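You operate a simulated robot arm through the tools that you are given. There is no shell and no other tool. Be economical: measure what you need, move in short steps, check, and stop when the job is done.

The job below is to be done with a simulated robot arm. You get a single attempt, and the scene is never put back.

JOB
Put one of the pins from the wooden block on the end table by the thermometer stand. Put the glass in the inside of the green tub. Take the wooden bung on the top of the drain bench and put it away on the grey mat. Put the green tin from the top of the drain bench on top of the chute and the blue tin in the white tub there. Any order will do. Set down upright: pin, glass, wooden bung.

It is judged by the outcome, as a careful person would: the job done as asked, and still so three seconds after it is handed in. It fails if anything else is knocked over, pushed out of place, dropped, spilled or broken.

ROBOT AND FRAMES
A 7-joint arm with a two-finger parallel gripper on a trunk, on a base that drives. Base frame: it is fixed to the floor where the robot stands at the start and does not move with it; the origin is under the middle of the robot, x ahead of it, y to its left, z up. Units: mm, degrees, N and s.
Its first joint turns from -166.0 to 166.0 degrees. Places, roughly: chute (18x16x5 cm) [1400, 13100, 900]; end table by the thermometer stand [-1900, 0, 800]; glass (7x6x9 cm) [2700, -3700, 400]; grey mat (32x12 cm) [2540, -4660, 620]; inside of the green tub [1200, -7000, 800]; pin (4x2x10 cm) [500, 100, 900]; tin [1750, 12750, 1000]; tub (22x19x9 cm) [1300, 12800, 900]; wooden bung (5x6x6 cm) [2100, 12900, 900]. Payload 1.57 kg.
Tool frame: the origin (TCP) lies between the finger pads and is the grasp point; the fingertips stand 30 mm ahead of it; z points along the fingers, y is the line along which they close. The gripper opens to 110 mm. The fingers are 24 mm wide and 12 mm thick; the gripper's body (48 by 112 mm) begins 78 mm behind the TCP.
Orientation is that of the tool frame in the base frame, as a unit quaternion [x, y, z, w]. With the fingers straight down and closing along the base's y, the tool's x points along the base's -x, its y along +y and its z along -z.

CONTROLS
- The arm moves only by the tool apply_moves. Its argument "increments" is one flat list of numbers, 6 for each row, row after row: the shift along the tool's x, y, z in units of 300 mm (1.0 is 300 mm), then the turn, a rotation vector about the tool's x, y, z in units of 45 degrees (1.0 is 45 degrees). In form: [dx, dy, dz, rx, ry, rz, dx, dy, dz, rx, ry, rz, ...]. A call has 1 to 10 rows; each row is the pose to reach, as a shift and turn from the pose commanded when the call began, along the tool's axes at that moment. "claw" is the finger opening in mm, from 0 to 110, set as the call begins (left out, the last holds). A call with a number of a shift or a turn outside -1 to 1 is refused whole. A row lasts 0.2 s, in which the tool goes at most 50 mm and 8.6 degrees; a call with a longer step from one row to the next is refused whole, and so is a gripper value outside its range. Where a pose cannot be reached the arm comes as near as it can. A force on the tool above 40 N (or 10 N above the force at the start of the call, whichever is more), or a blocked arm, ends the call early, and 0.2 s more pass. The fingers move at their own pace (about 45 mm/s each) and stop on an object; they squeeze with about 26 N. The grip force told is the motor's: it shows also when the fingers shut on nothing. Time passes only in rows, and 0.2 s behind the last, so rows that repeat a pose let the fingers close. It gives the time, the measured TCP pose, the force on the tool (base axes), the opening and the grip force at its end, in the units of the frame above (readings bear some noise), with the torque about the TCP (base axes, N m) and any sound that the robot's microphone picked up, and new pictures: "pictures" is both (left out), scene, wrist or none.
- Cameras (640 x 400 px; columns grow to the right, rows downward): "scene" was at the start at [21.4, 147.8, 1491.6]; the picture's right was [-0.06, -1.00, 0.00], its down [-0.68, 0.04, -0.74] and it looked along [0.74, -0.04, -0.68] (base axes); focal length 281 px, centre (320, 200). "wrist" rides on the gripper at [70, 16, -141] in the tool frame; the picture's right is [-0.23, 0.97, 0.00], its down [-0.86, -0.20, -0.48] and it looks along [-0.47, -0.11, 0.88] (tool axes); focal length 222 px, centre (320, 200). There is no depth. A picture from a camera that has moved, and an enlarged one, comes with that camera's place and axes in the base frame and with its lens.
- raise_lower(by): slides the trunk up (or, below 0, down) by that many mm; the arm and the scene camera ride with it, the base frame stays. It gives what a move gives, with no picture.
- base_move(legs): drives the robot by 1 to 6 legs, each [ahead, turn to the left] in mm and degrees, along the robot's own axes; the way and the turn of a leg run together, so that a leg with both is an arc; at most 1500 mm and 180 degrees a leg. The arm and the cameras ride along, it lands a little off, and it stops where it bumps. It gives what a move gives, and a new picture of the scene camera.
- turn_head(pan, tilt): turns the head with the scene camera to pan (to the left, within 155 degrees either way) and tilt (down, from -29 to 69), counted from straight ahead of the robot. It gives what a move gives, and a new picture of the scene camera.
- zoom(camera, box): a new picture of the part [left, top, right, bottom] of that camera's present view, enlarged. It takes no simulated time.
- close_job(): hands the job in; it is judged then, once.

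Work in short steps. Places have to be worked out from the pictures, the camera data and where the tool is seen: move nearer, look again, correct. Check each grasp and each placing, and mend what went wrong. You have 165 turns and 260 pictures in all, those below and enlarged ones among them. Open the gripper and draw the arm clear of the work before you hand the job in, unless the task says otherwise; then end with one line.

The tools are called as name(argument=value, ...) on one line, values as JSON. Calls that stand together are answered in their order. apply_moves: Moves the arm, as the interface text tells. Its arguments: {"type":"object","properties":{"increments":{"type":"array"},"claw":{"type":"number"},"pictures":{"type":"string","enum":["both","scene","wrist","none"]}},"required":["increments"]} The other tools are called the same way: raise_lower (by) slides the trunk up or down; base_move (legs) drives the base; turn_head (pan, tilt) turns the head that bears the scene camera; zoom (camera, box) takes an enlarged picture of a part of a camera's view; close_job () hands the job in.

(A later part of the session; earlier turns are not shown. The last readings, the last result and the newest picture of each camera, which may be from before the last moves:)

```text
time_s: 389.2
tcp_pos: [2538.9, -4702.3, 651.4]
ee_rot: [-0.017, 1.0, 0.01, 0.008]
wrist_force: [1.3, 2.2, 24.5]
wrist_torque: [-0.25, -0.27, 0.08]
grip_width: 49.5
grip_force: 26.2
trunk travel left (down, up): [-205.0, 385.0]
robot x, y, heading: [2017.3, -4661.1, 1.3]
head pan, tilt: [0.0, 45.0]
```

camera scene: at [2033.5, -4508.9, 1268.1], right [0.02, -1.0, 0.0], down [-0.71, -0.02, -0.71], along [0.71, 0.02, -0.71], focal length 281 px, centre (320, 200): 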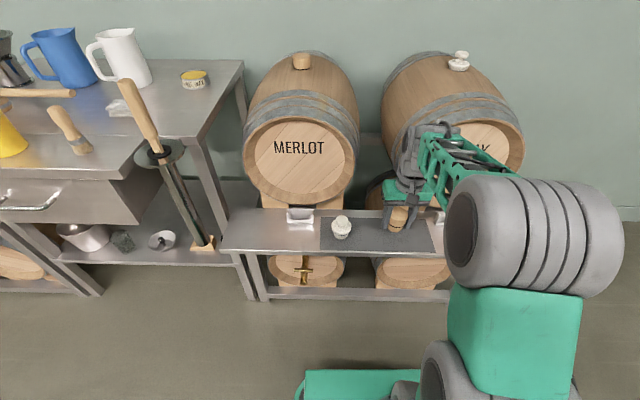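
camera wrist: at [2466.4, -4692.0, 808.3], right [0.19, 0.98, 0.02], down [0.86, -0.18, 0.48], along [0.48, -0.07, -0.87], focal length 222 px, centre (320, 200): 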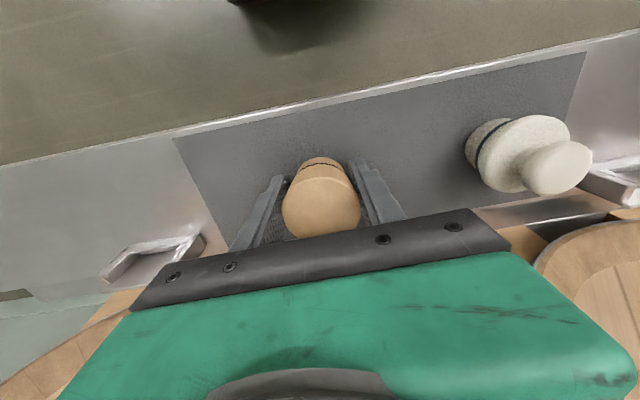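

Firm contact at 24 N. I'll relieve it and open.

apply_moves(increments=[0, 0, -0.006, 0, 0, 0, 0, 0, -0.013, 0, 0, 0], pictures="none")

apply_moves(increments=[0, 0, 0, 0, 0, 0, 0, 0, 0, 0, 0, 0, 0, 0, 0, 0, 0, 0], claw=85, pictures="wrist")

apply_moves(increments=[0, 0, -0.03, 0, 0, 0, 0, 0, -0.1, 0, 0, 0, 0, 0, -0.22, 0, 0, 0, 0, 0, -0.36, 0, 0, 0, 0, 0, -0.5, 0, 0, 0, 0, 0, -0.65, 0, 0, 0, 0.12, 0, -0.7, 0, 0, 0, 0.28, 0, -0.7, 0, 0, 0, 0.43, 0, -0.7, 0, 0, 0])

zoom(camera="scene", box=[300, 140, 480, 280])

```text
time_s: 389.8
tcp_pos: [2535.5, -4703.1, 651.4]
ee_rot: [-0.017, 1.0, 0.011, 0.004]
wrist_force: [2.4, 0.5, 7.6]
wrist_torque: [-0.02, -0.22, 0.05]
grip_width: 49.4
grip_force: 25.8
trunk travel left (down, up): [-205.0, 385.0]
robot x, y, heading: [2019.1, -4667.4, 1.2]
head pan, tilt: [0.0, 45.0]
```

```text
time_s: 390.6
tcp_pos: [2536.0, -4703.5, 652.1]
ee_rot: [-0.016, 1.0, 0.01, 0.006]
wrist_force: [0.2, 0.0, 0.7]
wrist_torque: [0.03, -0.03, -0.01]
grip_width: 85.0
grip_force: 0.1
trunk travel left (down, up): [-205.0, 385.0]
robot x, y, heading: [2016.9, -4661.4, 1.4]
head pan, tilt: [0.0, 45.0]
camera wrist: at [2466.3, -4692.1, 793.5], right [0.2, 0.98, 0.02], down [0.86, -0.18, 0.48], along [0.48, -0.07, -0.87], focal length 222 px, centre (320, 200)
```

wrist: 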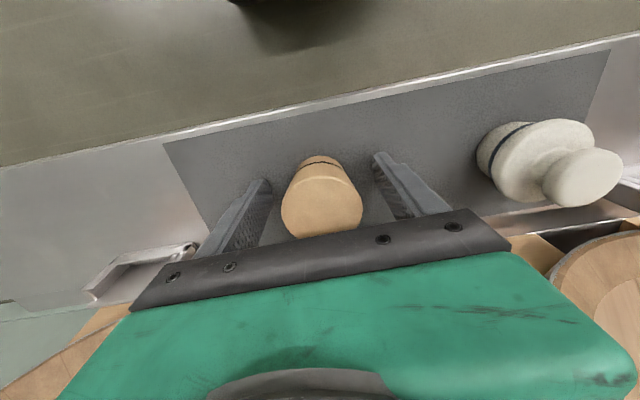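

```text
time_s: 392.6
tcp_pos: [2405.3, -4711.2, 858.9]
ee_rot: [-0.017, 1.0, 0.012, 0.006]
wrist_force: [0.5, 0.4, -0.8]
wrist_torque: [0.01, 0.02, 0.03]
grip_width: 84.9
grip_force: 0.0
trunk travel left (down, up): [-205.0, 385.0]
robot x, y, heading: [2018.0, -4660.8, 1.3]
head pan, tilt: [0.0, 45.0]
camera scene: at [2034.1, -4509.0, 1268.1], right [0.02, -1.0, 0.0], down [-0.71, -0.02, -0.71], along [0.71, 0.02, -0.71], focal length 281 px, centre (320, 200)
camera wrist: at [2334.9, -4700.9, 1000.3], right [0.19, 0.98, 0.02], down [0.86, -0.18, 0.48], along [0.48, -0.07, -0.87], focal length 222 px, centre (320, 200)
```

scene: 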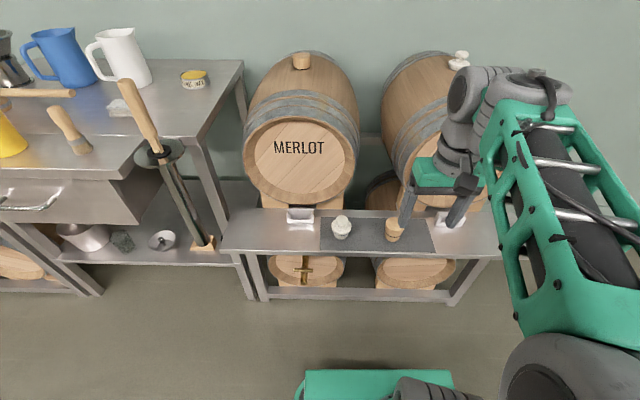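
wrist: 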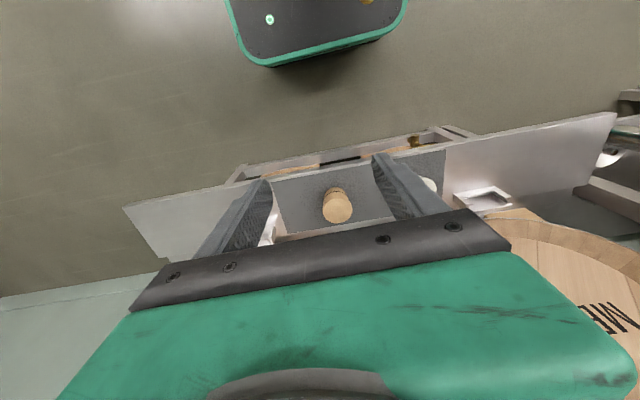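

```text
2.86 times, centred on (390, 210) of scene
camera zoom: at [2034.1, -4509.0, 1268.1], right [0.02, -1.0, 0.0], down [-0.71, -0.02, -0.71], along [0.71, 0.02, -0.71], focal length 803 px, centre (120, 171)
```

zoom: 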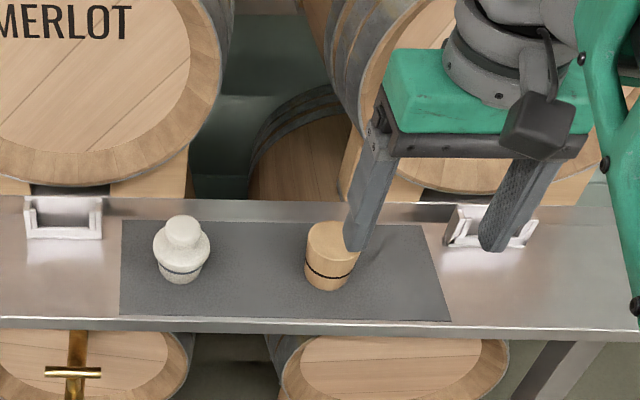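

The bung stands upright on the mat. Next I'll examine the table's lower shelf for the glass.

turn_head(pan=45, tilt=30)

zoom(camera="scene", box=[220, 180, 460, 340])

```text
time_s: 393.7
tcp_pos: [2406.2, -4712.3, 859.4]
ee_rot: [-0.017, 1.0, 0.01, 0.006]
wrist_force: [0.0, 0.5, -0.8]
wrist_torque: [0.0, -0.02, 0.0]
grip_width: 85.0
grip_force: 0.1
trunk travel left (down, up): [-205.0, 385.0]
robot x, y, heading: [2022.7, -4663.5, 1.0]
head pan, tilt: [45.0, 30.0]
camera scene: at [2014.8, -4445.4, 1290.7], right [0.72, -0.69, 0.0], down [-0.35, -0.36, -0.87], along [0.6, 0.63, -0.5], focal length 281 px, centre (320, 200)
```

scene: 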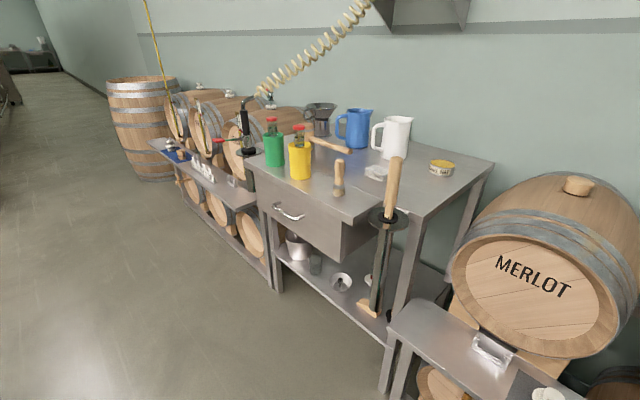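

```text
2.50 times, centred on (340, 260) of scene
camera zoom: at [2014.8, -4445.4, 1290.7], right [0.72, -0.69, 0.0], down [-0.35, -0.36, -0.87], along [0.6, 0.63, -0.5], focal length 703 px, centre (270, 50)
```

zoom: 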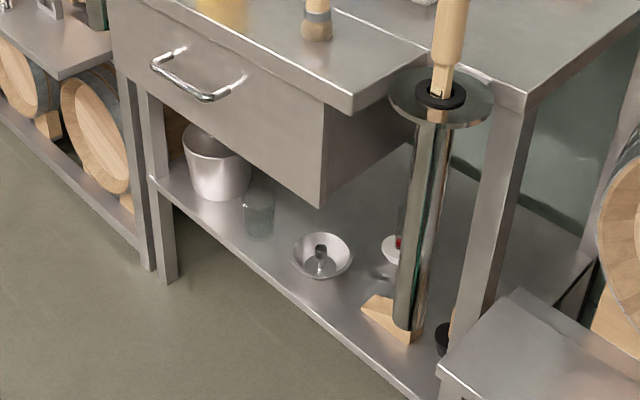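

The glass triangulates to (2672, -3722), standing on the lower shelf (z ≈ 335) under the drawer, between a pot and a funnel. I'll drive to face it at y ≈ -3700, then lower the trunk.

base_move(legs=[[-120, 0], [0, 89], [960, 0], [0, -90]])

raise_lower(by=-190)

turn_head(pan=0, tilt=35)

zoom(camera="scene", box=[200, 120, 440, 280])

```text
time_s: 407.1
tcp_pos: [2293.8, -3767.6, 858.9]
ee_rot: [0.006, 1.0, 0.011, 0.006]
wrist_force: [0.8, -0.1, 0.0]
wrist_torque: [0.01, 0.01, 0.03]
grip_width: 85.1
grip_force: 0.0
trunk travel left (down, up): [-205.0, 385.0]
robot x, y, heading: [1906.7, -3701.1, -1.1]
head pan, tilt: [45.0, 30.0]
camera scene: at [1914.9, -3483.8, 1290.7], right [0.69, -0.72, 0.0], down [-0.36, -0.35, -0.87], along [0.63, 0.6, -0.5], focal length 281 px, centre (320, 200)
```

scene: 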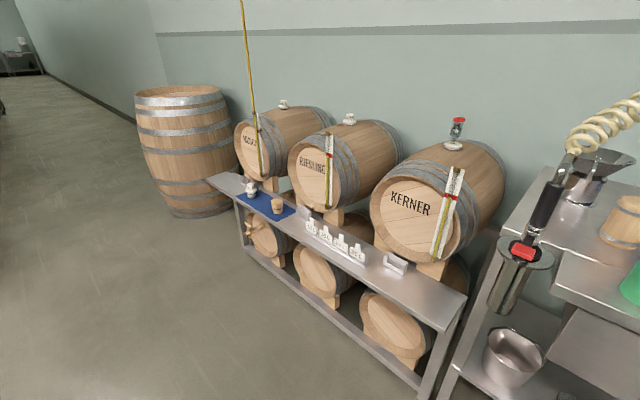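

```text
time_s: 409.2
tcp_pos: [2294.2, -3767.7, 669.3]
ee_rot: [0.007, 1.0, 0.011, 0.006]
wrist_force: [-0.1, 0.2, 0.1]
wrist_torque: [0.0, 0.01, -0.01]
grip_width: 85.1
grip_force: 0.1
trunk travel left (down, up): [-15.0, 575.0]
robot x, y, heading: [1912.3, -3702.8, -1.4]
head pan, tilt: [45.0, 30.0]
```

```text
time_s: 410.4
tcp_pos: [2294.5, -3767.3, 668.2]
ee_rot: [0.006, 1.0, 0.011, 0.006]
wrist_force: [-0.4, 0.3, 0.9]
wrist_torque: [0.02, 0.0, 0.02]
grip_width: 85.1
grip_force: 0.0
trunk travel left (down, up): [-15.0, 575.0]
robot x, y, heading: [1903.6, -3700.4, -0.8]
head pan, tilt: [0.0, 35.0]
camera scene: at [1937.5, -3548.2, 1092.9], right [-0.02, -1.0, 0.0], down [-0.57, 0.01, -0.82], along [0.82, -0.02, -0.57], focal length 281 px, centre (320, 200)
```

scene: 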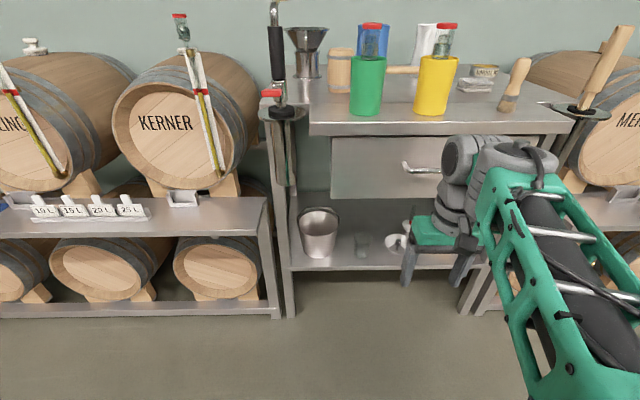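

```text
2.50 times, centred on (320, 200) of scene
camera zoom: at [1937.5, -3548.2, 1092.9], right [-0.02, -1.0, 0.0], down [-0.57, 0.01, -0.82], along [0.82, -0.02, -0.57], focal length 703 px, centre (320, 200)
```

zoom: 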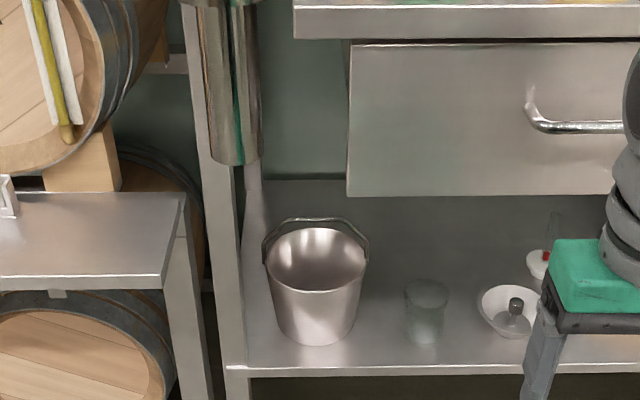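

The glass is clear in view at (2678, -3720), z 333–418, with about 50 mm gaps to the pot and funnel. I'll back up 200 mm, extend the arm low, and tilt the tool there in free space.

base_move(legs=[[-200, 0]])

apply_moves(increments=[-0.125, 0.019, 0.06, 0, 0, 0, -0.25, 0.038, 0.12, 0, 0, 0, -0.375, 0.056, 0.18, 0, 0, 0, -0.5, 0.075, 0.24, 0, 0, 0, -0.625, 0.094, 0.3, 0, 0, 0, -0.75, 0.113, 0.36, 0, 0, 0, -0.875, 0.131, 0.43, 0, 0, 0, -1.0, 0.15, 0.5, 0, 0, 0], claw=92, pictures="none")

apply_moves(increments=[0, 0, 0, 0, -0.17, 0, 0, 0, 0, 0, -0.34, 0, 0, 0, 0, 0, -0.51, 0, 0, 0, 0, 0, -0.68, 0, 0, 0, 0, 0, -0.85, 0, 0, 0, 0, 0, -1.0, 0])

```text
time_s: 411.9
tcp_pos: [2092.9, -3762.6, 669.1]
ee_rot: [0.006, 1.0, 0.01, 0.006]
wrist_force: [0.2, 0.1, -0.2]
wrist_torque: [0.01, 0.0, 0.01]
grip_width: 85.1
grip_force: 0.0
trunk travel left (down, up): [-15.0, 575.0]
robot x, y, heading: [1709.1, -3696.8, -1.0]
head pan, tilt: [0.0, 35.0]
camera scene: at [1736.7, -3543.9, 1092.9], right [-0.02, -1.0, 0.0], down [-0.57, 0.01, -0.82], along [0.82, -0.02, -0.57], focal length 281 px, centre (320, 200)
```

scene: 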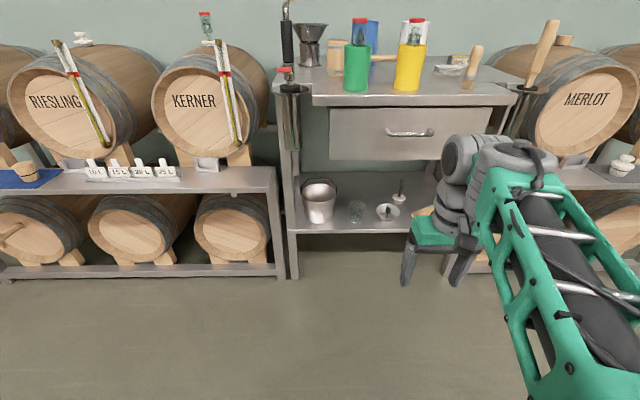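

```text
time_s: 413.8
tcp_pos: [2396.6, -3718.6, 526.3]
ee_rot: [0.006, 1.0, 0.01, 0.008]
wrist_force: [-0.5, -0.4, 0.9]
wrist_torque: [0.01, -0.04, 0.01]
grip_width: 91.9
grip_force: 0.0
trunk travel left (down, up): [-15.0, 575.0]
robot x, y, heading: [1708.5, -3692.0, -1.1]
head pan, tilt: [0.0, 35.0]
```

```text
time_s: 415.1
tcp_pos: [2395.4, -3716.9, 525.7]
ee_rot: [0.009, 0.921, 0.008, 0.39]
wrist_force: [0.3, -0.4, -0.1]
wrist_torque: [-0.01, 0.01, 0.01]
grip_width: 92.1
grip_force: 0.0
trunk travel left (down, up): [-15.0, 575.0]
robot x, y, heading: [1706.7, -3696.2, -1.3]
head pan, tilt: [0.0, 35.0]
camera scene: at [1736.8, -3543.9, 1092.9], right [-0.02, -1.0, 0.0], down [-0.57, 0.01, -0.82], along [0.82, -0.02, -0.57], focal length 281 px, centre (320, 200)
camera wrist: at [2246.9, -3700.5, 573.9], right [0.17, 0.97, 0.18], down [0.25, -0.22, 0.94], along [0.95, -0.11, -0.28], focal length 222 px, centre (320, 200)
```

scene: 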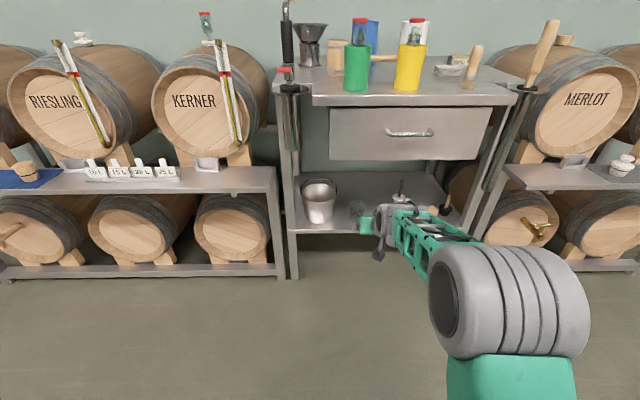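
wrist: 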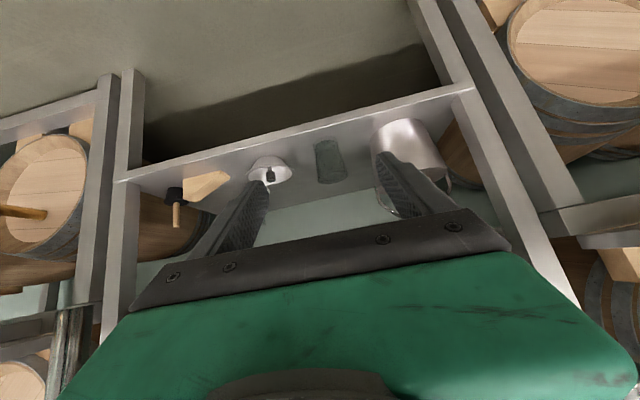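

The tilt goes well here (46°). I'll tilt to about 58° and lower to z ≈ 393.

apply_moves(increments=[0.08, 0, 0.077, 0, -0.07, 0, 0.16, 0, 0.155, 0, -0.14, 0, 0.24, 0, 0.232, 0, -0.21, 0, 0.318, 0, 0.309, 0, -0.27, 0])

zoom(camera="wrist", box=[200, 80, 480, 250])

```text
time_s: 416.1
tcp_pos: [2394.7, -3715.2, 392.2]
ee_rot: [0.009, 0.874, 0.007, 0.485]
wrist_force: [1.0, -0.1, 0.4]
wrist_torque: [0.01, 0.0, 0.01]
grip_width: 91.9
grip_force: 0.1
trunk travel left (down, up): [-15.0, 575.0]
robot x, y, heading: [1708.6, -3694.6, -1.1]
head pan, tilt: [0.0, 35.0]
camera scene: at [1736.5, -3543.9, 1093.0], right [-0.02, -1.0, 0.0], down [-0.57, 0.01, -0.82], along [0.82, -0.02, -0.57], focal length 281 px, centre (320, 200)
camera wrist: at [2240.0, -3697.2, 408.0], right [0.13, 0.97, 0.21], down [0.04, -0.22, 0.97], along [0.99, -0.12, -0.07], focal length 222 px, centre (320, 200)
```

scene: 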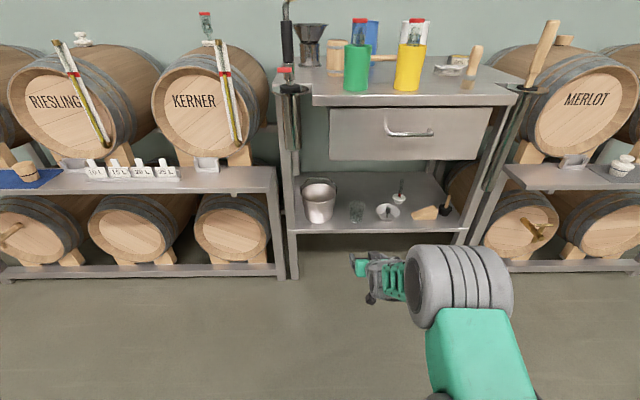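
wrist: 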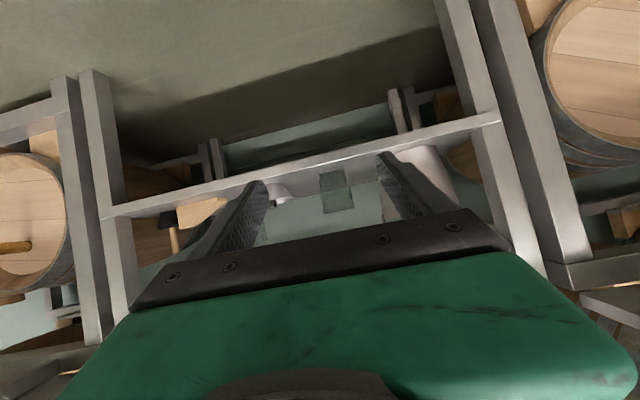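

```text
2.29 times, centred on (340, 165) of wrist
camera zoom: at [2240.0, -3697.2, 408.0], right [0.13, 0.97, 0.21], down [0.04, -0.22, 0.97], along [0.99, -0.12, -0.07], focal length 508 px, centre (274, 280)
```

zoom: 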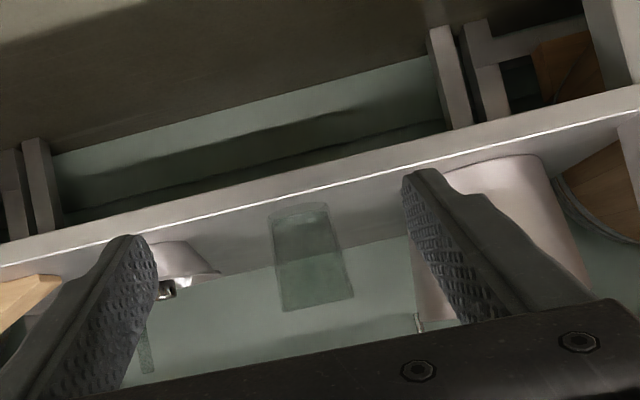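

The glass is between the finger lines. I'll drive forward 190 mm (tips just short of the glass) and recheck alignment.

base_move(legs=[[190, 0]])

zoom(camera="wrist", box=[200, 80, 480, 250])

zoom(camera="scene", box=[280, 160, 480, 300])

```text
time_s: 417.7
tcp_pos: [2587.2, -3718.4, 391.2]
ee_rot: [0.009, 0.875, 0.008, 0.484]
wrist_force: [0.8, 0.3, -0.2]
wrist_torque: [0.0, 0.0, -0.02]
grip_width: 91.9
grip_force: 0.0
trunk travel left (down, up): [-15.0, 575.0]
robot x, y, heading: [1899.8, -3700.6, -1.1]
head pan, tilt: [0.0, 35.0]
camera scene: at [1928.1, -3547.7, 1092.9], right [-0.02, -1.0, 0.0], down [-0.57, 0.01, -0.82], along [0.82, -0.02, -0.57], focal length 281 px, centre (320, 200)
```

scene: 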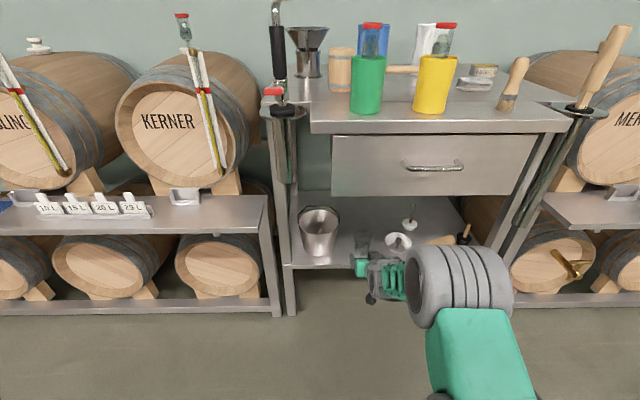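

```text
2.29 times, centred on (340, 165) of wrist
camera zoom: at [2431.2, -3700.7, 407.8], right [0.13, 0.97, 0.21], down [0.05, -0.22, 0.97], along [0.99, -0.12, -0.07], focal length 508 px, centre (274, 280)
```

zoom: 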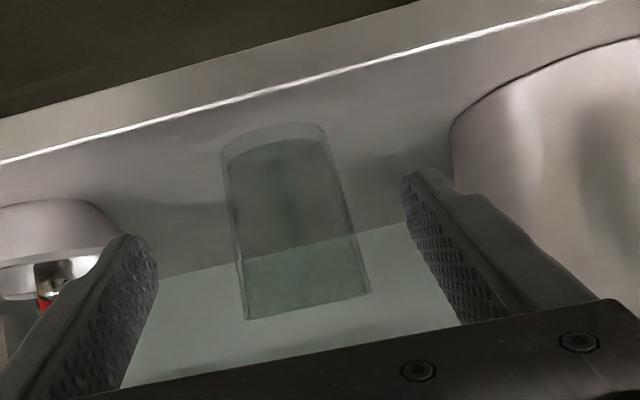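

```text
2.86 times, centred on (380, 230) of scene
camera zoom: at [1928.1, -3547.7, 1092.9], right [-0.02, -1.0, 0.0], down [-0.57, 0.01, -0.82], along [0.82, -0.02, -0.57], focal length 803 px, centre (149, 114)
```

zoom: 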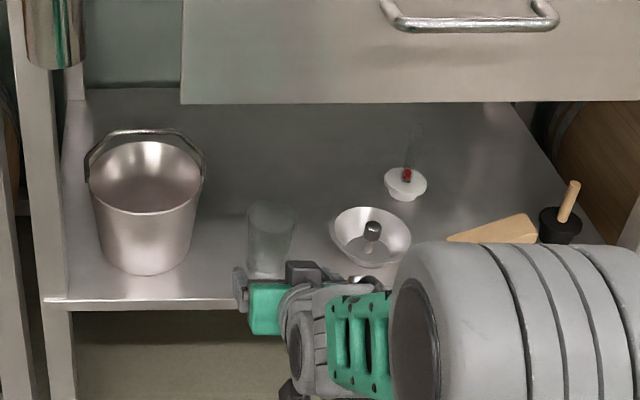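

The glass is well centred between the fingers. I'll drive forward the last 83 mm.

base_move(legs=[[83, 0]])

zoom(camera="wrist", box=[200, 80, 480, 250])

```text
time_s: 418.8
tcp_pos: [2670.4, -3719.7, 391.5]
ee_rot: [0.009, 0.875, 0.007, 0.484]
wrist_force: [0.0, -0.2, -0.8]
wrist_torque: [0.01, 0.0, 0.01]
grip_width: 92.2
grip_force: 0.0
trunk travel left (down, up): [-15.0, 575.0]
robot x, y, heading: [1981.3, -3699.8, -1.1]
head pan, tilt: [0.0, 35.0]
camera scene: at [2011.7, -3549.4, 1092.9], right [-0.02, -1.0, 0.0], down [-0.57, 0.01, -0.82], along [0.82, -0.02, -0.57], focal length 281 px, centre (320, 200)
```

scene: 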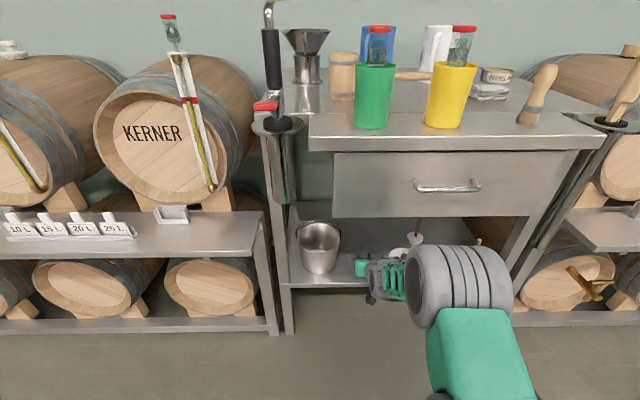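

```text
2.29 times, centred on (340, 165) of wrist
camera zoom: at [2514.6, -3702.7, 407.7], right [0.13, 0.97, 0.21], down [0.05, -0.22, 0.97], along [0.99, -0.12, -0.07], focal length 508 px, centre (274, 280)
```

zoom: 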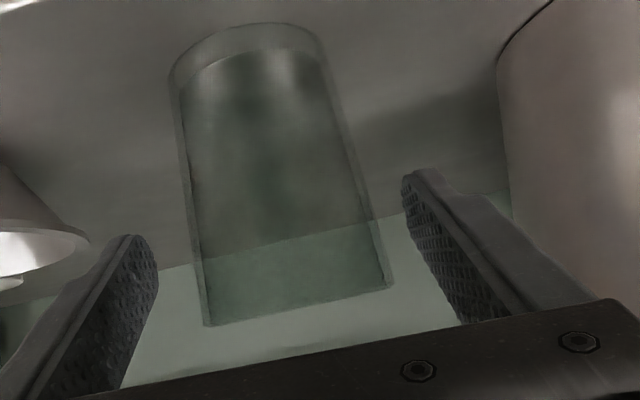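

The glass's size in view puts its axis near x ≈ 2695, so I'll go 24 mm further.

base_move(legs=[[24, 0]])

zoom(camera="wrist", box=[200, 80, 480, 250])

```text
time_s: 419.6
tcp_pos: [2694.0, -3720.6, 392.7]
ee_rot: [0.009, 0.875, 0.008, 0.484]
wrist_force: [-0.1, 0.0, 1.0]
wrist_torque: [-0.01, 0.02, 0.0]
grip_width: 92.0
grip_force: 0.0
trunk travel left (down, up): [-15.0, 575.0]
robot x, y, heading: [2005.2, -3701.1, -1.2]
head pan, tilt: [0.0, 35.0]
camera scene: at [2035.6, -3549.9, 1092.9], right [-0.02, -1.0, 0.0], down [-0.57, 0.01, -0.82], along [0.82, -0.02, -0.57], focal length 281 px, centre (320, 200)
```

scene: 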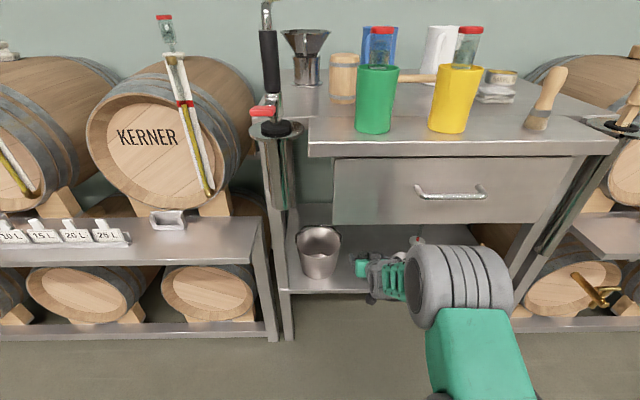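

```text
2.29 times, centred on (340, 165) of wrist
camera zoom: at [2538.6, -3703.2, 407.8], right [0.13, 0.97, 0.21], down [0.05, -0.22, 0.97], along [0.99, -0.12, -0.07], focal length 508 px, centre (274, 280)
```

zoom: 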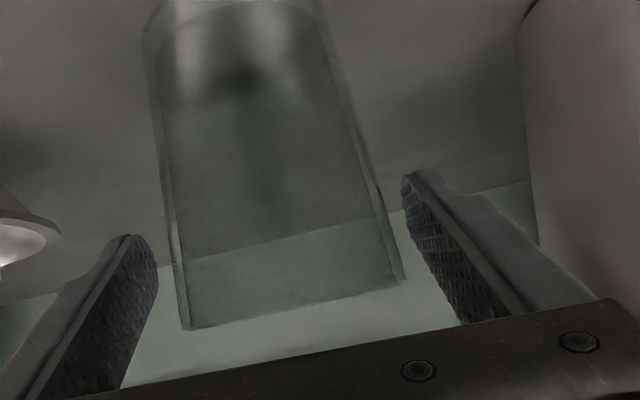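

The glass axis is now at the TCP. I'll close the fingers.

apply_moves(increments=[0, 0, 0, 0, 0, 0, 0, 0, 0, 0, 0, 0, 0, 0, 0, 0, 0, 0, 0, 0, 0, 0, 0, 0], claw=45, pictures="wrist")

```text
time_s: 420.6
tcp_pos: [2694.3, -3720.8, 390.7]
ee_rot: [0.01, 0.875, 0.007, 0.484]
wrist_force: [0.8, 0.1, 0.4]
wrist_torque: [-0.08, 0.0, 0.03]
grip_width: 64.8
grip_force: 25.8
trunk travel left (down, up): [-15.0, 575.0]
robot x, y, heading: [2004.3, -3699.3, -1.2]
head pan, tilt: [0.0, 35.0]
camera wrist: at [2538.6, -3703.2, 407.8], right [0.13, 0.97, 0.21], down [0.05, -0.22, 0.97], along [0.99, -0.12, -0.07], focal length 222 px, centre (320, 200)
```

wrist: 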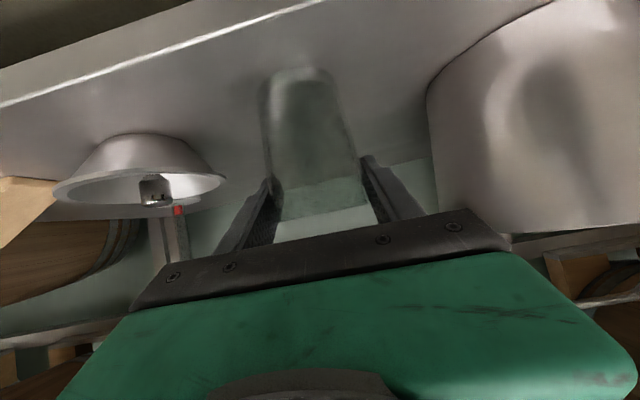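

Gripped at 64.8 mm. I'll lift 55 mm and back the robot straight out.

apply_moves(increments=[-0.03, 0, -0.019, 0, 0, 0, -0.08, 0, -0.05, 0, 0, 0, -0.13, 0, -0.082, 0, 0, 0, -0.155, 0, -0.097, 0, 0, 0], pictures="wrist")

base_move(legs=[[-500, 0]])

```text
time_s: 421.6
tcp_pos: [2694.7, -3723.1, 445.9]
ee_rot: [0.01, 0.875, 0.006, 0.484]
wrist_force: [0.0, -1.1, -1.0]
wrist_torque: [-0.01, -0.02, 0.02]
grip_width: 64.7
grip_force: 25.8
trunk travel left (down, up): [-15.0, 575.0]
robot x, y, heading: [2004.8, -3701.0, -1.5]
head pan, tilt: [0.0, 35.0]
camera wrist: at [2539.0, -3704.7, 463.1], right [0.13, 0.97, 0.21], down [0.05, -0.22, 0.97], along [0.99, -0.12, -0.07], focal length 222 px, centre (320, 200)
```

wrist: 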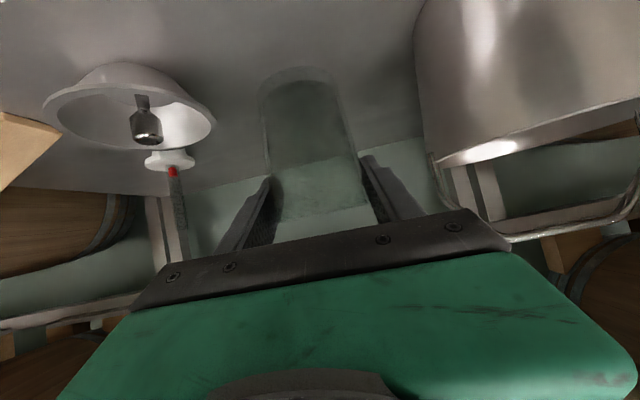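

```text
time_s: 424.6
tcp_pos: [2190.7, -3712.5, 445.8]
ee_rot: [0.009, 0.875, 0.007, 0.483]
wrist_force: [-0.3, -0.1, -0.2]
wrist_torque: [-0.01, -0.01, -0.02]
grip_width: 65.1
grip_force: 26.2
trunk travel left (down, up): [-15.0, 575.0]
robot x, y, heading: [1499.0, -3688.4, -1.3]
head pan, tilt: [0.0, 35.0]
camera scene: at [1531.6, -3540.1, 1092.9], right [-0.02, -1.0, 0.0], down [-0.57, 0.01, -0.82], along [0.82, -0.01, -0.57], focal length 281 px, centre (320, 200)
```

scene: 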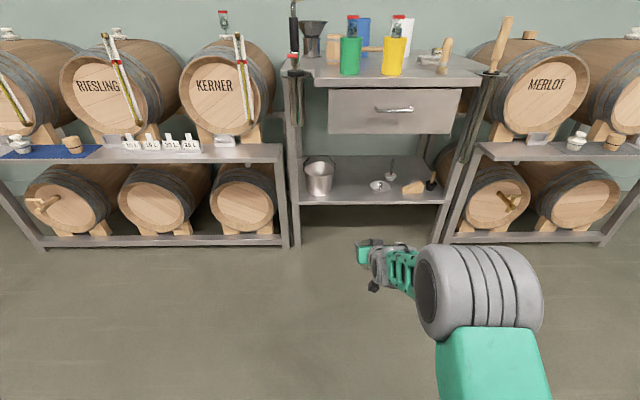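

The glass is out and everything else is undisturbed. I'll raise the trunk, turn south, and approach the green tub near (1200, -7000).

raise_lower(by=420)

base_move(legs=[[0, -92], [1200, 0]])

zoom(camera="scene", box=[200, 0, 480, 180])

```text
refused: 420 is not a number from -400 to 400
```

```text
time_s: 434.5
tcp_pos: [1391.7, -5575.0, 446.7]
ee_rot: [0.638, 0.599, -0.344, 0.34]
wrist_force: [1.0, 1.0, -1.6]
wrist_torque: [0.03, -0.03, -0.01]
grip_width: 65.0
grip_force: 25.8
trunk travel left (down, up): [-15.0, 575.0]
robot x, y, heading: [1439.3, -4889.0, -93.3]
head pan, tilt: [0.0, 35.0]
camera scene: at [1589.7, -4928.1, 1092.9], right [-1.0, 0.06, 0.0], down [0.03, 0.57, -0.82], along [-0.05, -0.82, -0.57], focal length 281 px, centre (320, 200)
```

scene: 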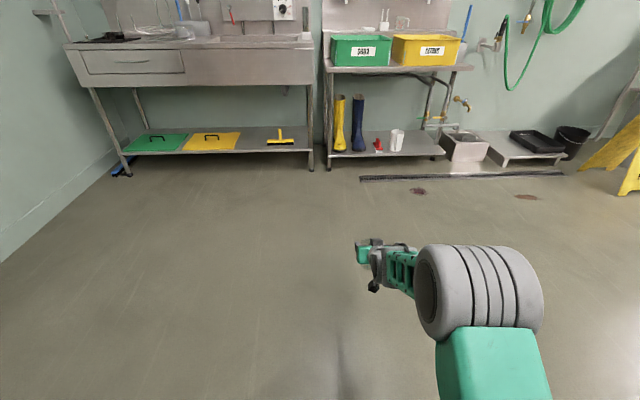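

```text
2.22 times, centred on (340, 90) of scene
camera zoom: at [1589.7, -4928.1, 1092.9], right [-1.0, 0.06, 0.0], down [0.03, 0.57, -0.82], along [-0.05, -0.82, -0.57], focal length 625 px, centre (276, 444)
```

zoom: 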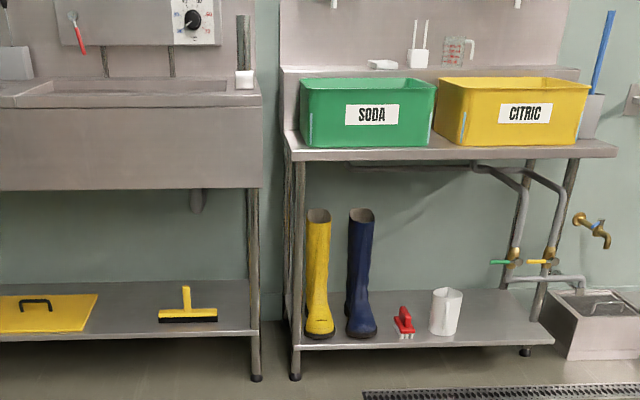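

The green "SODA" tub is about 130 mm deep, so the tilted grip can't set the glass inside it. I'll first set the glass on the free left end of the rack plank, (2530, -4310, ~608), and regrasp it from above.

raise_lower(by=260)

base_move(legs=[[0, 168], [613, 0], [0, -75]])

turn_head(pan=-5, tilt=35)

```text
time_s: 437.2
tcp_pos: [1389.9, -5576.1, 706.1]
ee_rot: [0.638, 0.6, -0.344, 0.34]
wrist_force: [-0.1, 0.0, -2.4]
wrist_torque: [-0.01, 0.03, -0.01]
grip_width: 65.1
grip_force: 26.1
trunk travel left (down, up): [-275.0, 315.0]
robot x, y, heading: [1437.4, -4889.2, -93.3]
head pan, tilt: [0.0, 35.0]
```

```text
time_s: 450.7
tcp_pos: [2304.2, -4331.5, 705.4]
ee_rot: [0.013, 0.875, 0.005, 0.484]
wrist_force: [-0.2, -0.3, -1.0]
wrist_torque: [-0.01, -0.01, -0.01]
grip_width: 65.0
grip_force: 25.9
trunk travel left (down, up): [-275.0, 315.0]
robot x, y, heading: [1614.7, -4303.3, -1.5]
head pan, tilt: [0.0, 35.0]
camera scene: at [1646.6, -4154.0, 1352.9], right [-0.03, -1.0, 0.0], down [-0.57, 0.02, -0.82], along [0.82, -0.02, -0.57], focal length 281 px, centre (320, 200)
```

scene: 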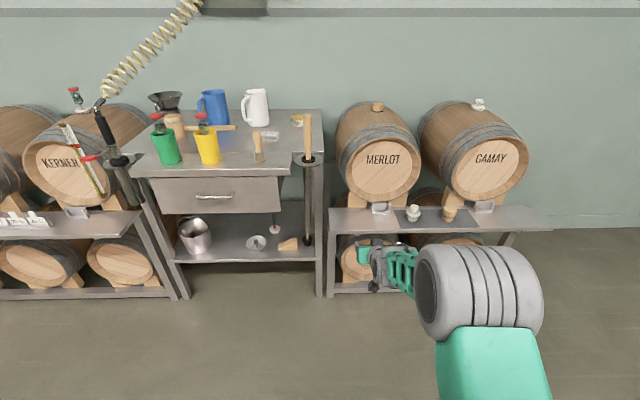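

```text
time_s: 451.3
tcp_pos: [2305.3, -4331.8, 706.5]
ee_rot: [0.014, 0.875, 0.004, 0.484]
wrist_force: [-0.3, 0.2, -1.1]
wrist_torque: [0.01, -0.03, -0.08]
grip_width: 65.1
grip_force: 25.7
trunk travel left (down, up): [-275.0, 315.0]
robot x, y, heading: [1617.1, -4306.6, -1.7]
head pan, tilt: [-5.0, 35.0]
camera scene: at [1646.0, -4161.6, 1352.9], right [-0.11, -0.99, 0.0], down [-0.57, 0.07, -0.82], along [0.81, -0.09, -0.57], focal length 281 px, centre (320, 200)
```

scene: 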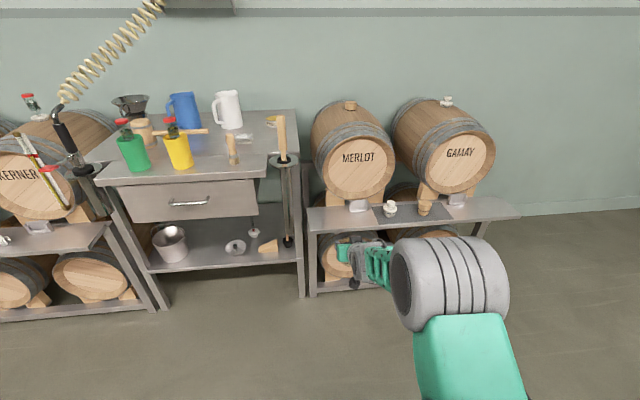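

The spot's centre is (2545, -4305). I'll shift the arm +30 mm in y and drive forward 240.

apply_moves(increments=[0, 0.05, 0, 0, 0, 0, 0, 0.105, 0, 0, 0, 0], pictures="none")

base_move(legs=[[240, 0]])

zoom(camera="scene", box=[260, 150, 460, 290])

zoom(camera="wrist", box=[0, 0, 640, 400])

```text
time_s: 451.9
tcp_pos: [2304.1, -4301.3, 707.3]
ee_rot: [0.013, 0.875, 0.005, 0.484]
wrist_force: [0.3, 0.4, -1.7]
wrist_torque: [0.01, 0.01, 0.0]
grip_width: 65.1
grip_force: 25.8
trunk travel left (down, up): [-275.0, 315.0]
robot x, y, heading: [1613.9, -4304.8, -1.7]
head pan, tilt: [-5.0, 35.0]
```

```text
time_s: 453.7
tcp_pos: [2546.8, -4306.0, 707.1]
ee_rot: [0.013, 0.875, 0.005, 0.483]
wrist_force: [-1.1, -0.7, -0.9]
wrist_torque: [-0.03, 0.01, -0.03]
grip_width: 65.0
grip_force: 27.0
trunk travel left (down, up): [-275.0, 315.0]
robot x, y, heading: [1861.8, -4310.7, -1.4]
head pan, tilt: [-5.0, 35.0]
camera scene: at [1888.8, -4168.3, 1352.9], right [-0.11, -0.99, 0.0], down [-0.57, 0.07, -0.82], along [0.81, -0.09, -0.57], focal length 281 px, centre (320, 200)
```

scene: 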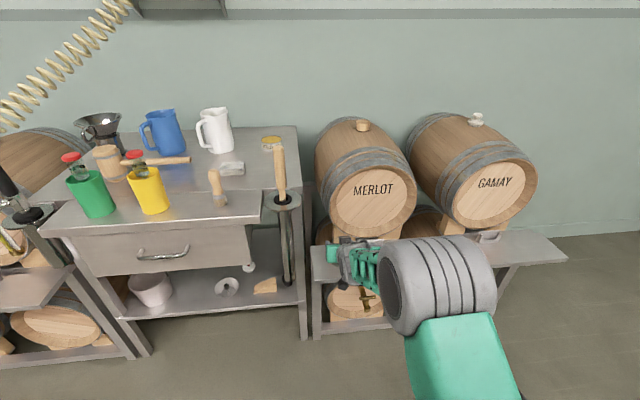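

```text
2.86 times, centred on (360, 220) of scene
camera zoom: at [1888.8, -4168.3, 1352.9], right [-0.11, -0.99, 0.0], down [-0.57, 0.07, -0.82], along [0.81, -0.09, -0.57], focal length 803 px, centre (206, 143)
```

zoom: 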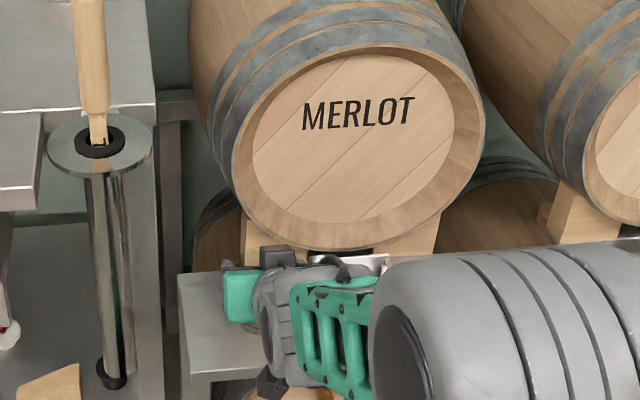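

```text
1.00 times, centred on (320, 200) of wrist
camera zoom: at [2391.7, -4287.6, 723.1], right [0.14, 0.97, 0.21], down [0.05, -0.22, 0.97], along [0.99, -0.12, -0.07], focal length 222 px, centre (320, 200)
```

zoom: 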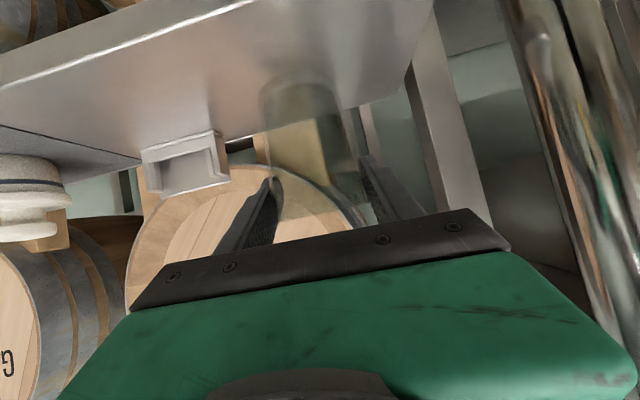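

The glass is over the plank, which spans x 2496–2624. I'll lower it slowly to contact.

apply_moves(increments=[0.042, 0, 0.027, 0, 0, 0, 0.085, 0, 0.053, 0, 0, 0, 0.093, 0, 0.058, 0, 0, 0, 0.102, 0, 0.064, 0, 0, 0], pictures="none")

apply_moves(increments=[0.006, 0, 0.004, 0, 0, 0, 0.011, 0, 0.007, 0, 0, 0, 0.017, 0, 0.011, 0, 0, 0], pictures="none")

```text
time_s: 454.7
tcp_pos: [2547.9, -4304.9, 672.0]
ee_rot: [0.013, 0.875, 0.005, 0.484]
wrist_force: [0.0, 0.5, 13.6]
wrist_torque: [-0.01, 0.03, -0.01]
grip_width: 63.1
grip_force: 25.8
trunk travel left (down, up): [-275.0, 315.0]
robot x, y, heading: [1857.4, -4311.7, -1.5]
head pan, tilt: [-5.0, 35.0]
```

```text
time_s: 455.5
tcp_pos: [2547.1, -4306.5, 665.8]
ee_rot: [0.012, 0.875, 0.006, 0.485]
wrist_force: [-3.5, 0.0, 14.5]
wrist_torque: [-0.02, 0.06, 0.02]
grip_width: 62.4
grip_force: 25.8
trunk travel left (down, up): [-275.0, 315.0]
robot x, y, heading: [1856.7, -4314.0, -1.4]
head pan, tilt: [-5.0, 35.0]
```

The glass is seated (14 N, fingers sliding slightly on its taper). I'll open and check.

apply_moves(increments=[-0.004, 0, -0.003, 0, 0, 0, -0.004, 0, -0.003, 0, 0, 0, -0.004, 0, -0.003, 0, 0, 0], claw=95, pictures="wrist")

base_move(legs=[[-200, 0]])

zoom(camera="scene", box=[280, 170, 460, 290])

```text
time_s: 456.3
tcp_pos: [2547.5, -4304.8, 665.5]
ee_rot: [0.013, 0.875, 0.005, 0.484]
wrist_force: [0.8, 0.1, -0.2]
wrist_torque: [0.02, -0.02, 0.04]
grip_width: 95.0
grip_force: 0.0
trunk travel left (down, up): [-275.0, 315.0]
robot x, y, heading: [1862.0, -4314.6, -1.4]
head pan, tilt: [-5.0, 35.0]
camera wrist: at [2391.7, -4286.6, 681.9], right [0.14, 0.97, 0.21], down [0.05, -0.22, 0.97], along [0.99, -0.12, -0.08], focal length 222 px, centre (320, 200)
```

wrist: 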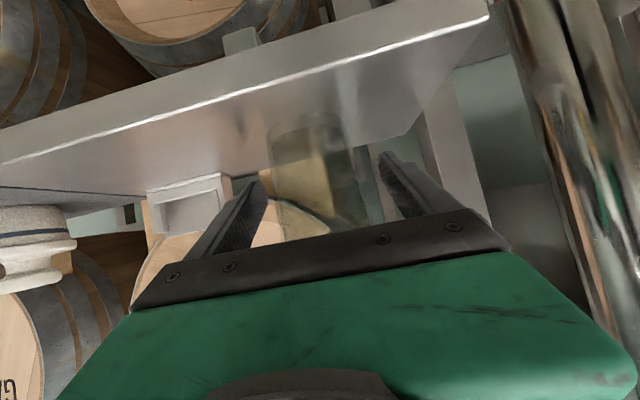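

```text
time_s: 457.9
tcp_pos: [2346.9, -4298.4, 666.1]
ee_rot: [0.012, 0.876, 0.006, 0.483]
wrist_force: [0.8, 0.0, 0.4]
wrist_torque: [0.01, 0.0, -0.02]
grip_width: 94.8
grip_force: 0.1
trunk travel left (down, up): [-275.0, 315.0]
robot x, y, heading: [1657.6, -4309.5, -1.3]
head pan, tilt: [-5.0, 35.0]
camera scene: at [1688.6, -4163.0, 1352.9], right [-0.11, -0.99, 0.0], down [-0.57, 0.06, -0.82], along [0.81, -0.09, -0.57], focal length 281 px, centre (320, 200)
```

scene: 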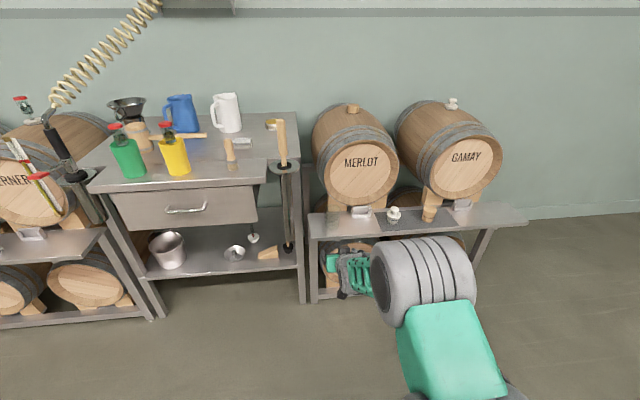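

```text
3.33 times, centred on (370, 230) of scene
camera zoom: at [1688.6, -4163.0, 1352.9], right [-0.11, -0.99, 0.0], down [-0.57, 0.06, -0.82], along [0.81, -0.09, -0.57], focal length 937 px, centre (153, 100)
```

zoom: 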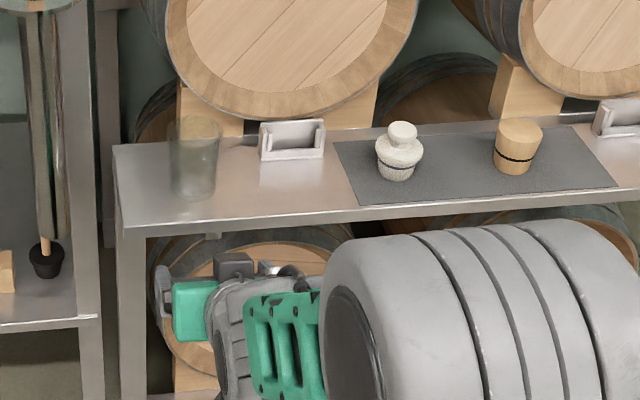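

The glass stands upright on the plank. I'll raise the tool and level it back to pointing straight down.

apply_moves(increments=[-0.113, 0, -0.071, 0, 0, 0, -0.226, 0, -0.142, 0, 0, 0, -0.339, 0, -0.212, 0, 0, 0, -0.452, 0, -0.283, 0, 0, 0, -0.565, 0, -0.354, 0, 0, 0], pictures="none")

apply_moves(increments=[0, 0, 0, 0, 0.17, 0, 0, 0, 0, 0, 0.34, 0, 0, 0, 0, 0, 0.51, 0, 0, 0, 0, 0, 0.68, 0, 0, 0, 0, 0, 0.85, 0, 0, 0, 0, 0, 1.0, 0], pictures="none")

apply_moves(increments=[0, 0, 0, 0, 0.15, 0, 0, 0, 0, 0, 0.283, 0], pictures="wrist")

```text
time_s: 459.1
tcp_pos: [2345.6, -4304.8, 863.8]
ee_rot: [0.012, 0.875, 0.006, 0.483]
wrist_force: [0.0, -0.2, -0.8]
wrist_torque: [0.03, -0.03, 0.01]
grip_width: 95.0
grip_force: 0.0
trunk travel left (down, up): [-275.0, 315.0]
robot x, y, heading: [1658.9, -4307.3, -1.5]
head pan, tilt: [-5.0, 35.0]
```

```text
time_s: 460.5
tcp_pos: [2345.8, -4303.1, 866.2]
ee_rot: [0.008, 0.994, 0.01, 0.111]
wrist_force: [0.8, -0.4, 0.0]
wrist_torque: [0.0, -0.03, 0.0]
grip_width: 95.4
grip_force: 0.0
trunk travel left (down, up): [-275.0, 315.0]
robot x, y, heading: [1655.5, -4306.5, -1.4]
head pan, tilt: [-5.0, 35.0]
```

```text
time_s: 461.1
tcp_pos: [2349.9, -4309.3, 864.6]
ee_rot: [0.008, 1.0, 0.0, 0.021]
wrist_force: [-0.3, 0.7, 0.2]
wrist_torque: [0.05, 0.03, -0.01]
grip_width: 94.7
grip_force: 0.0
out of reach, approached as far as the arm can: row 2
trunk travel left (down, up): [-275.0, 315.0]
robot x, y, heading: [1659.7, -4307.8, -1.5]
head pan, tilt: [-5.0, 35.0]
camera wrist: at [2275.4, -4292.0, 1003.5], right [0.24, 0.97, 0.01], down [0.83, -0.21, 0.51], along [0.5, -0.12, -0.86], focal length 222 px, centre (320, 200)
```

wrist: 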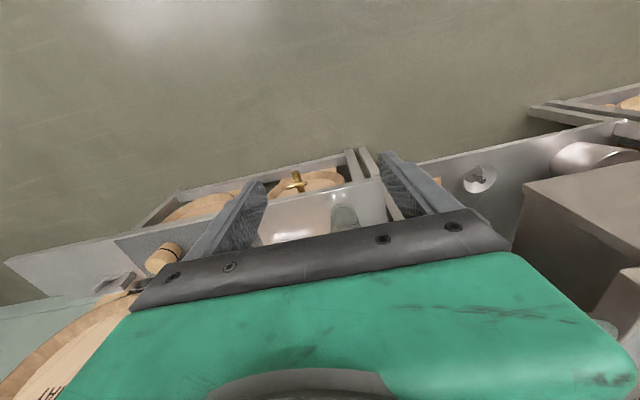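

The tool is nearly vertical. I'll pull the arm in 90 mm and drive forward so the TCP sits above the glass.

apply_moves(increments=[0.1, 0, 0, 0, 0.03, 0, 0.2, 0, 0, 0, 0.053, 0, 0.3, 0, 0, 0, 0.053, 0], pictures="none")

base_move(legs=[[270, 0]])

zoom(camera="wrist", box=[160, 60, 480, 260])

```text
time_s: 461.9
tcp_pos: [2258.7, -4309.8, 865.7]
ee_rot: [0.008, 1.0, 0.011, -0.02]
wrist_force: [0.6, 0.3, -1.2]
wrist_torque: [-0.04, -0.03, -0.01]
grip_width: 95.1
grip_force: 0.2
trunk travel left (down, up): [-275.0, 315.0]
robot x, y, heading: [1658.4, -4303.4, -1.6]
head pan, tilt: [-5.0, 35.0]
```

```text
time_s: 463.8
tcp_pos: [2528.8, -4316.0, 865.7]
ee_rot: [0.006, 1.0, 0.011, -0.02]
wrist_force: [-0.7, -1.2, -0.1]
wrist_torque: [-0.06, 0.0, 0.01]
grip_width: 94.7
grip_force: 0.0
trunk travel left (down, up): [-275.0, 315.0]
robot x, y, heading: [1929.6, -4314.3, -1.4]
head pan, tilt: [-5.0, 35.0]
camera scene: at [1958.3, -4169.9, 1352.9], right [-0.11, -0.99, 0.0], down [-0.57, 0.06, -0.82], along [0.81, -0.09, -0.57], focal length 281 px, centre (320, 200)
```

scene: 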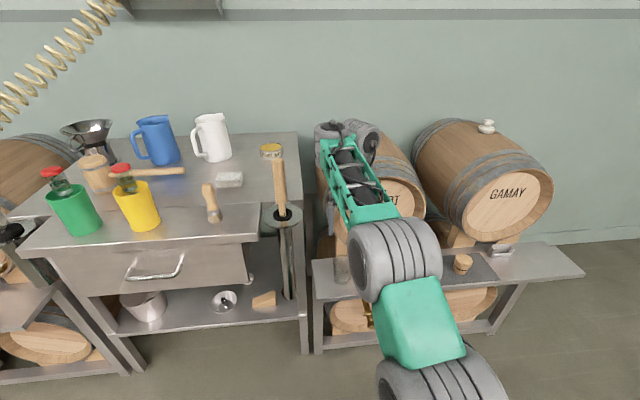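

```text
2.00 times, centred on (320, 160) of wrist
camera zoom: at [2466.3, -4301.3, 1009.8], right [0.24, 0.97, 0.01], down [0.87, -0.22, 0.44], along [0.43, -0.1, -0.9], focal length 444 px, centre (320, 280)
```

zoom: 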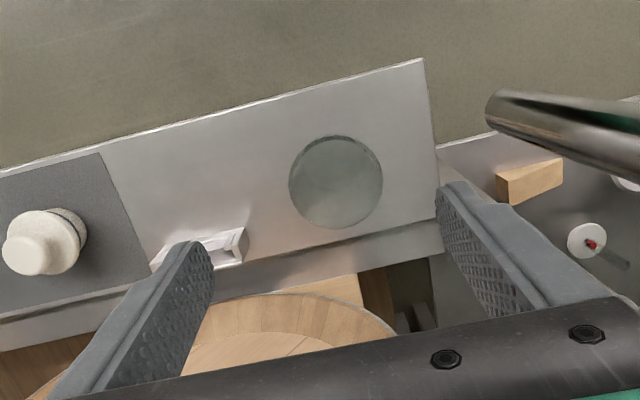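

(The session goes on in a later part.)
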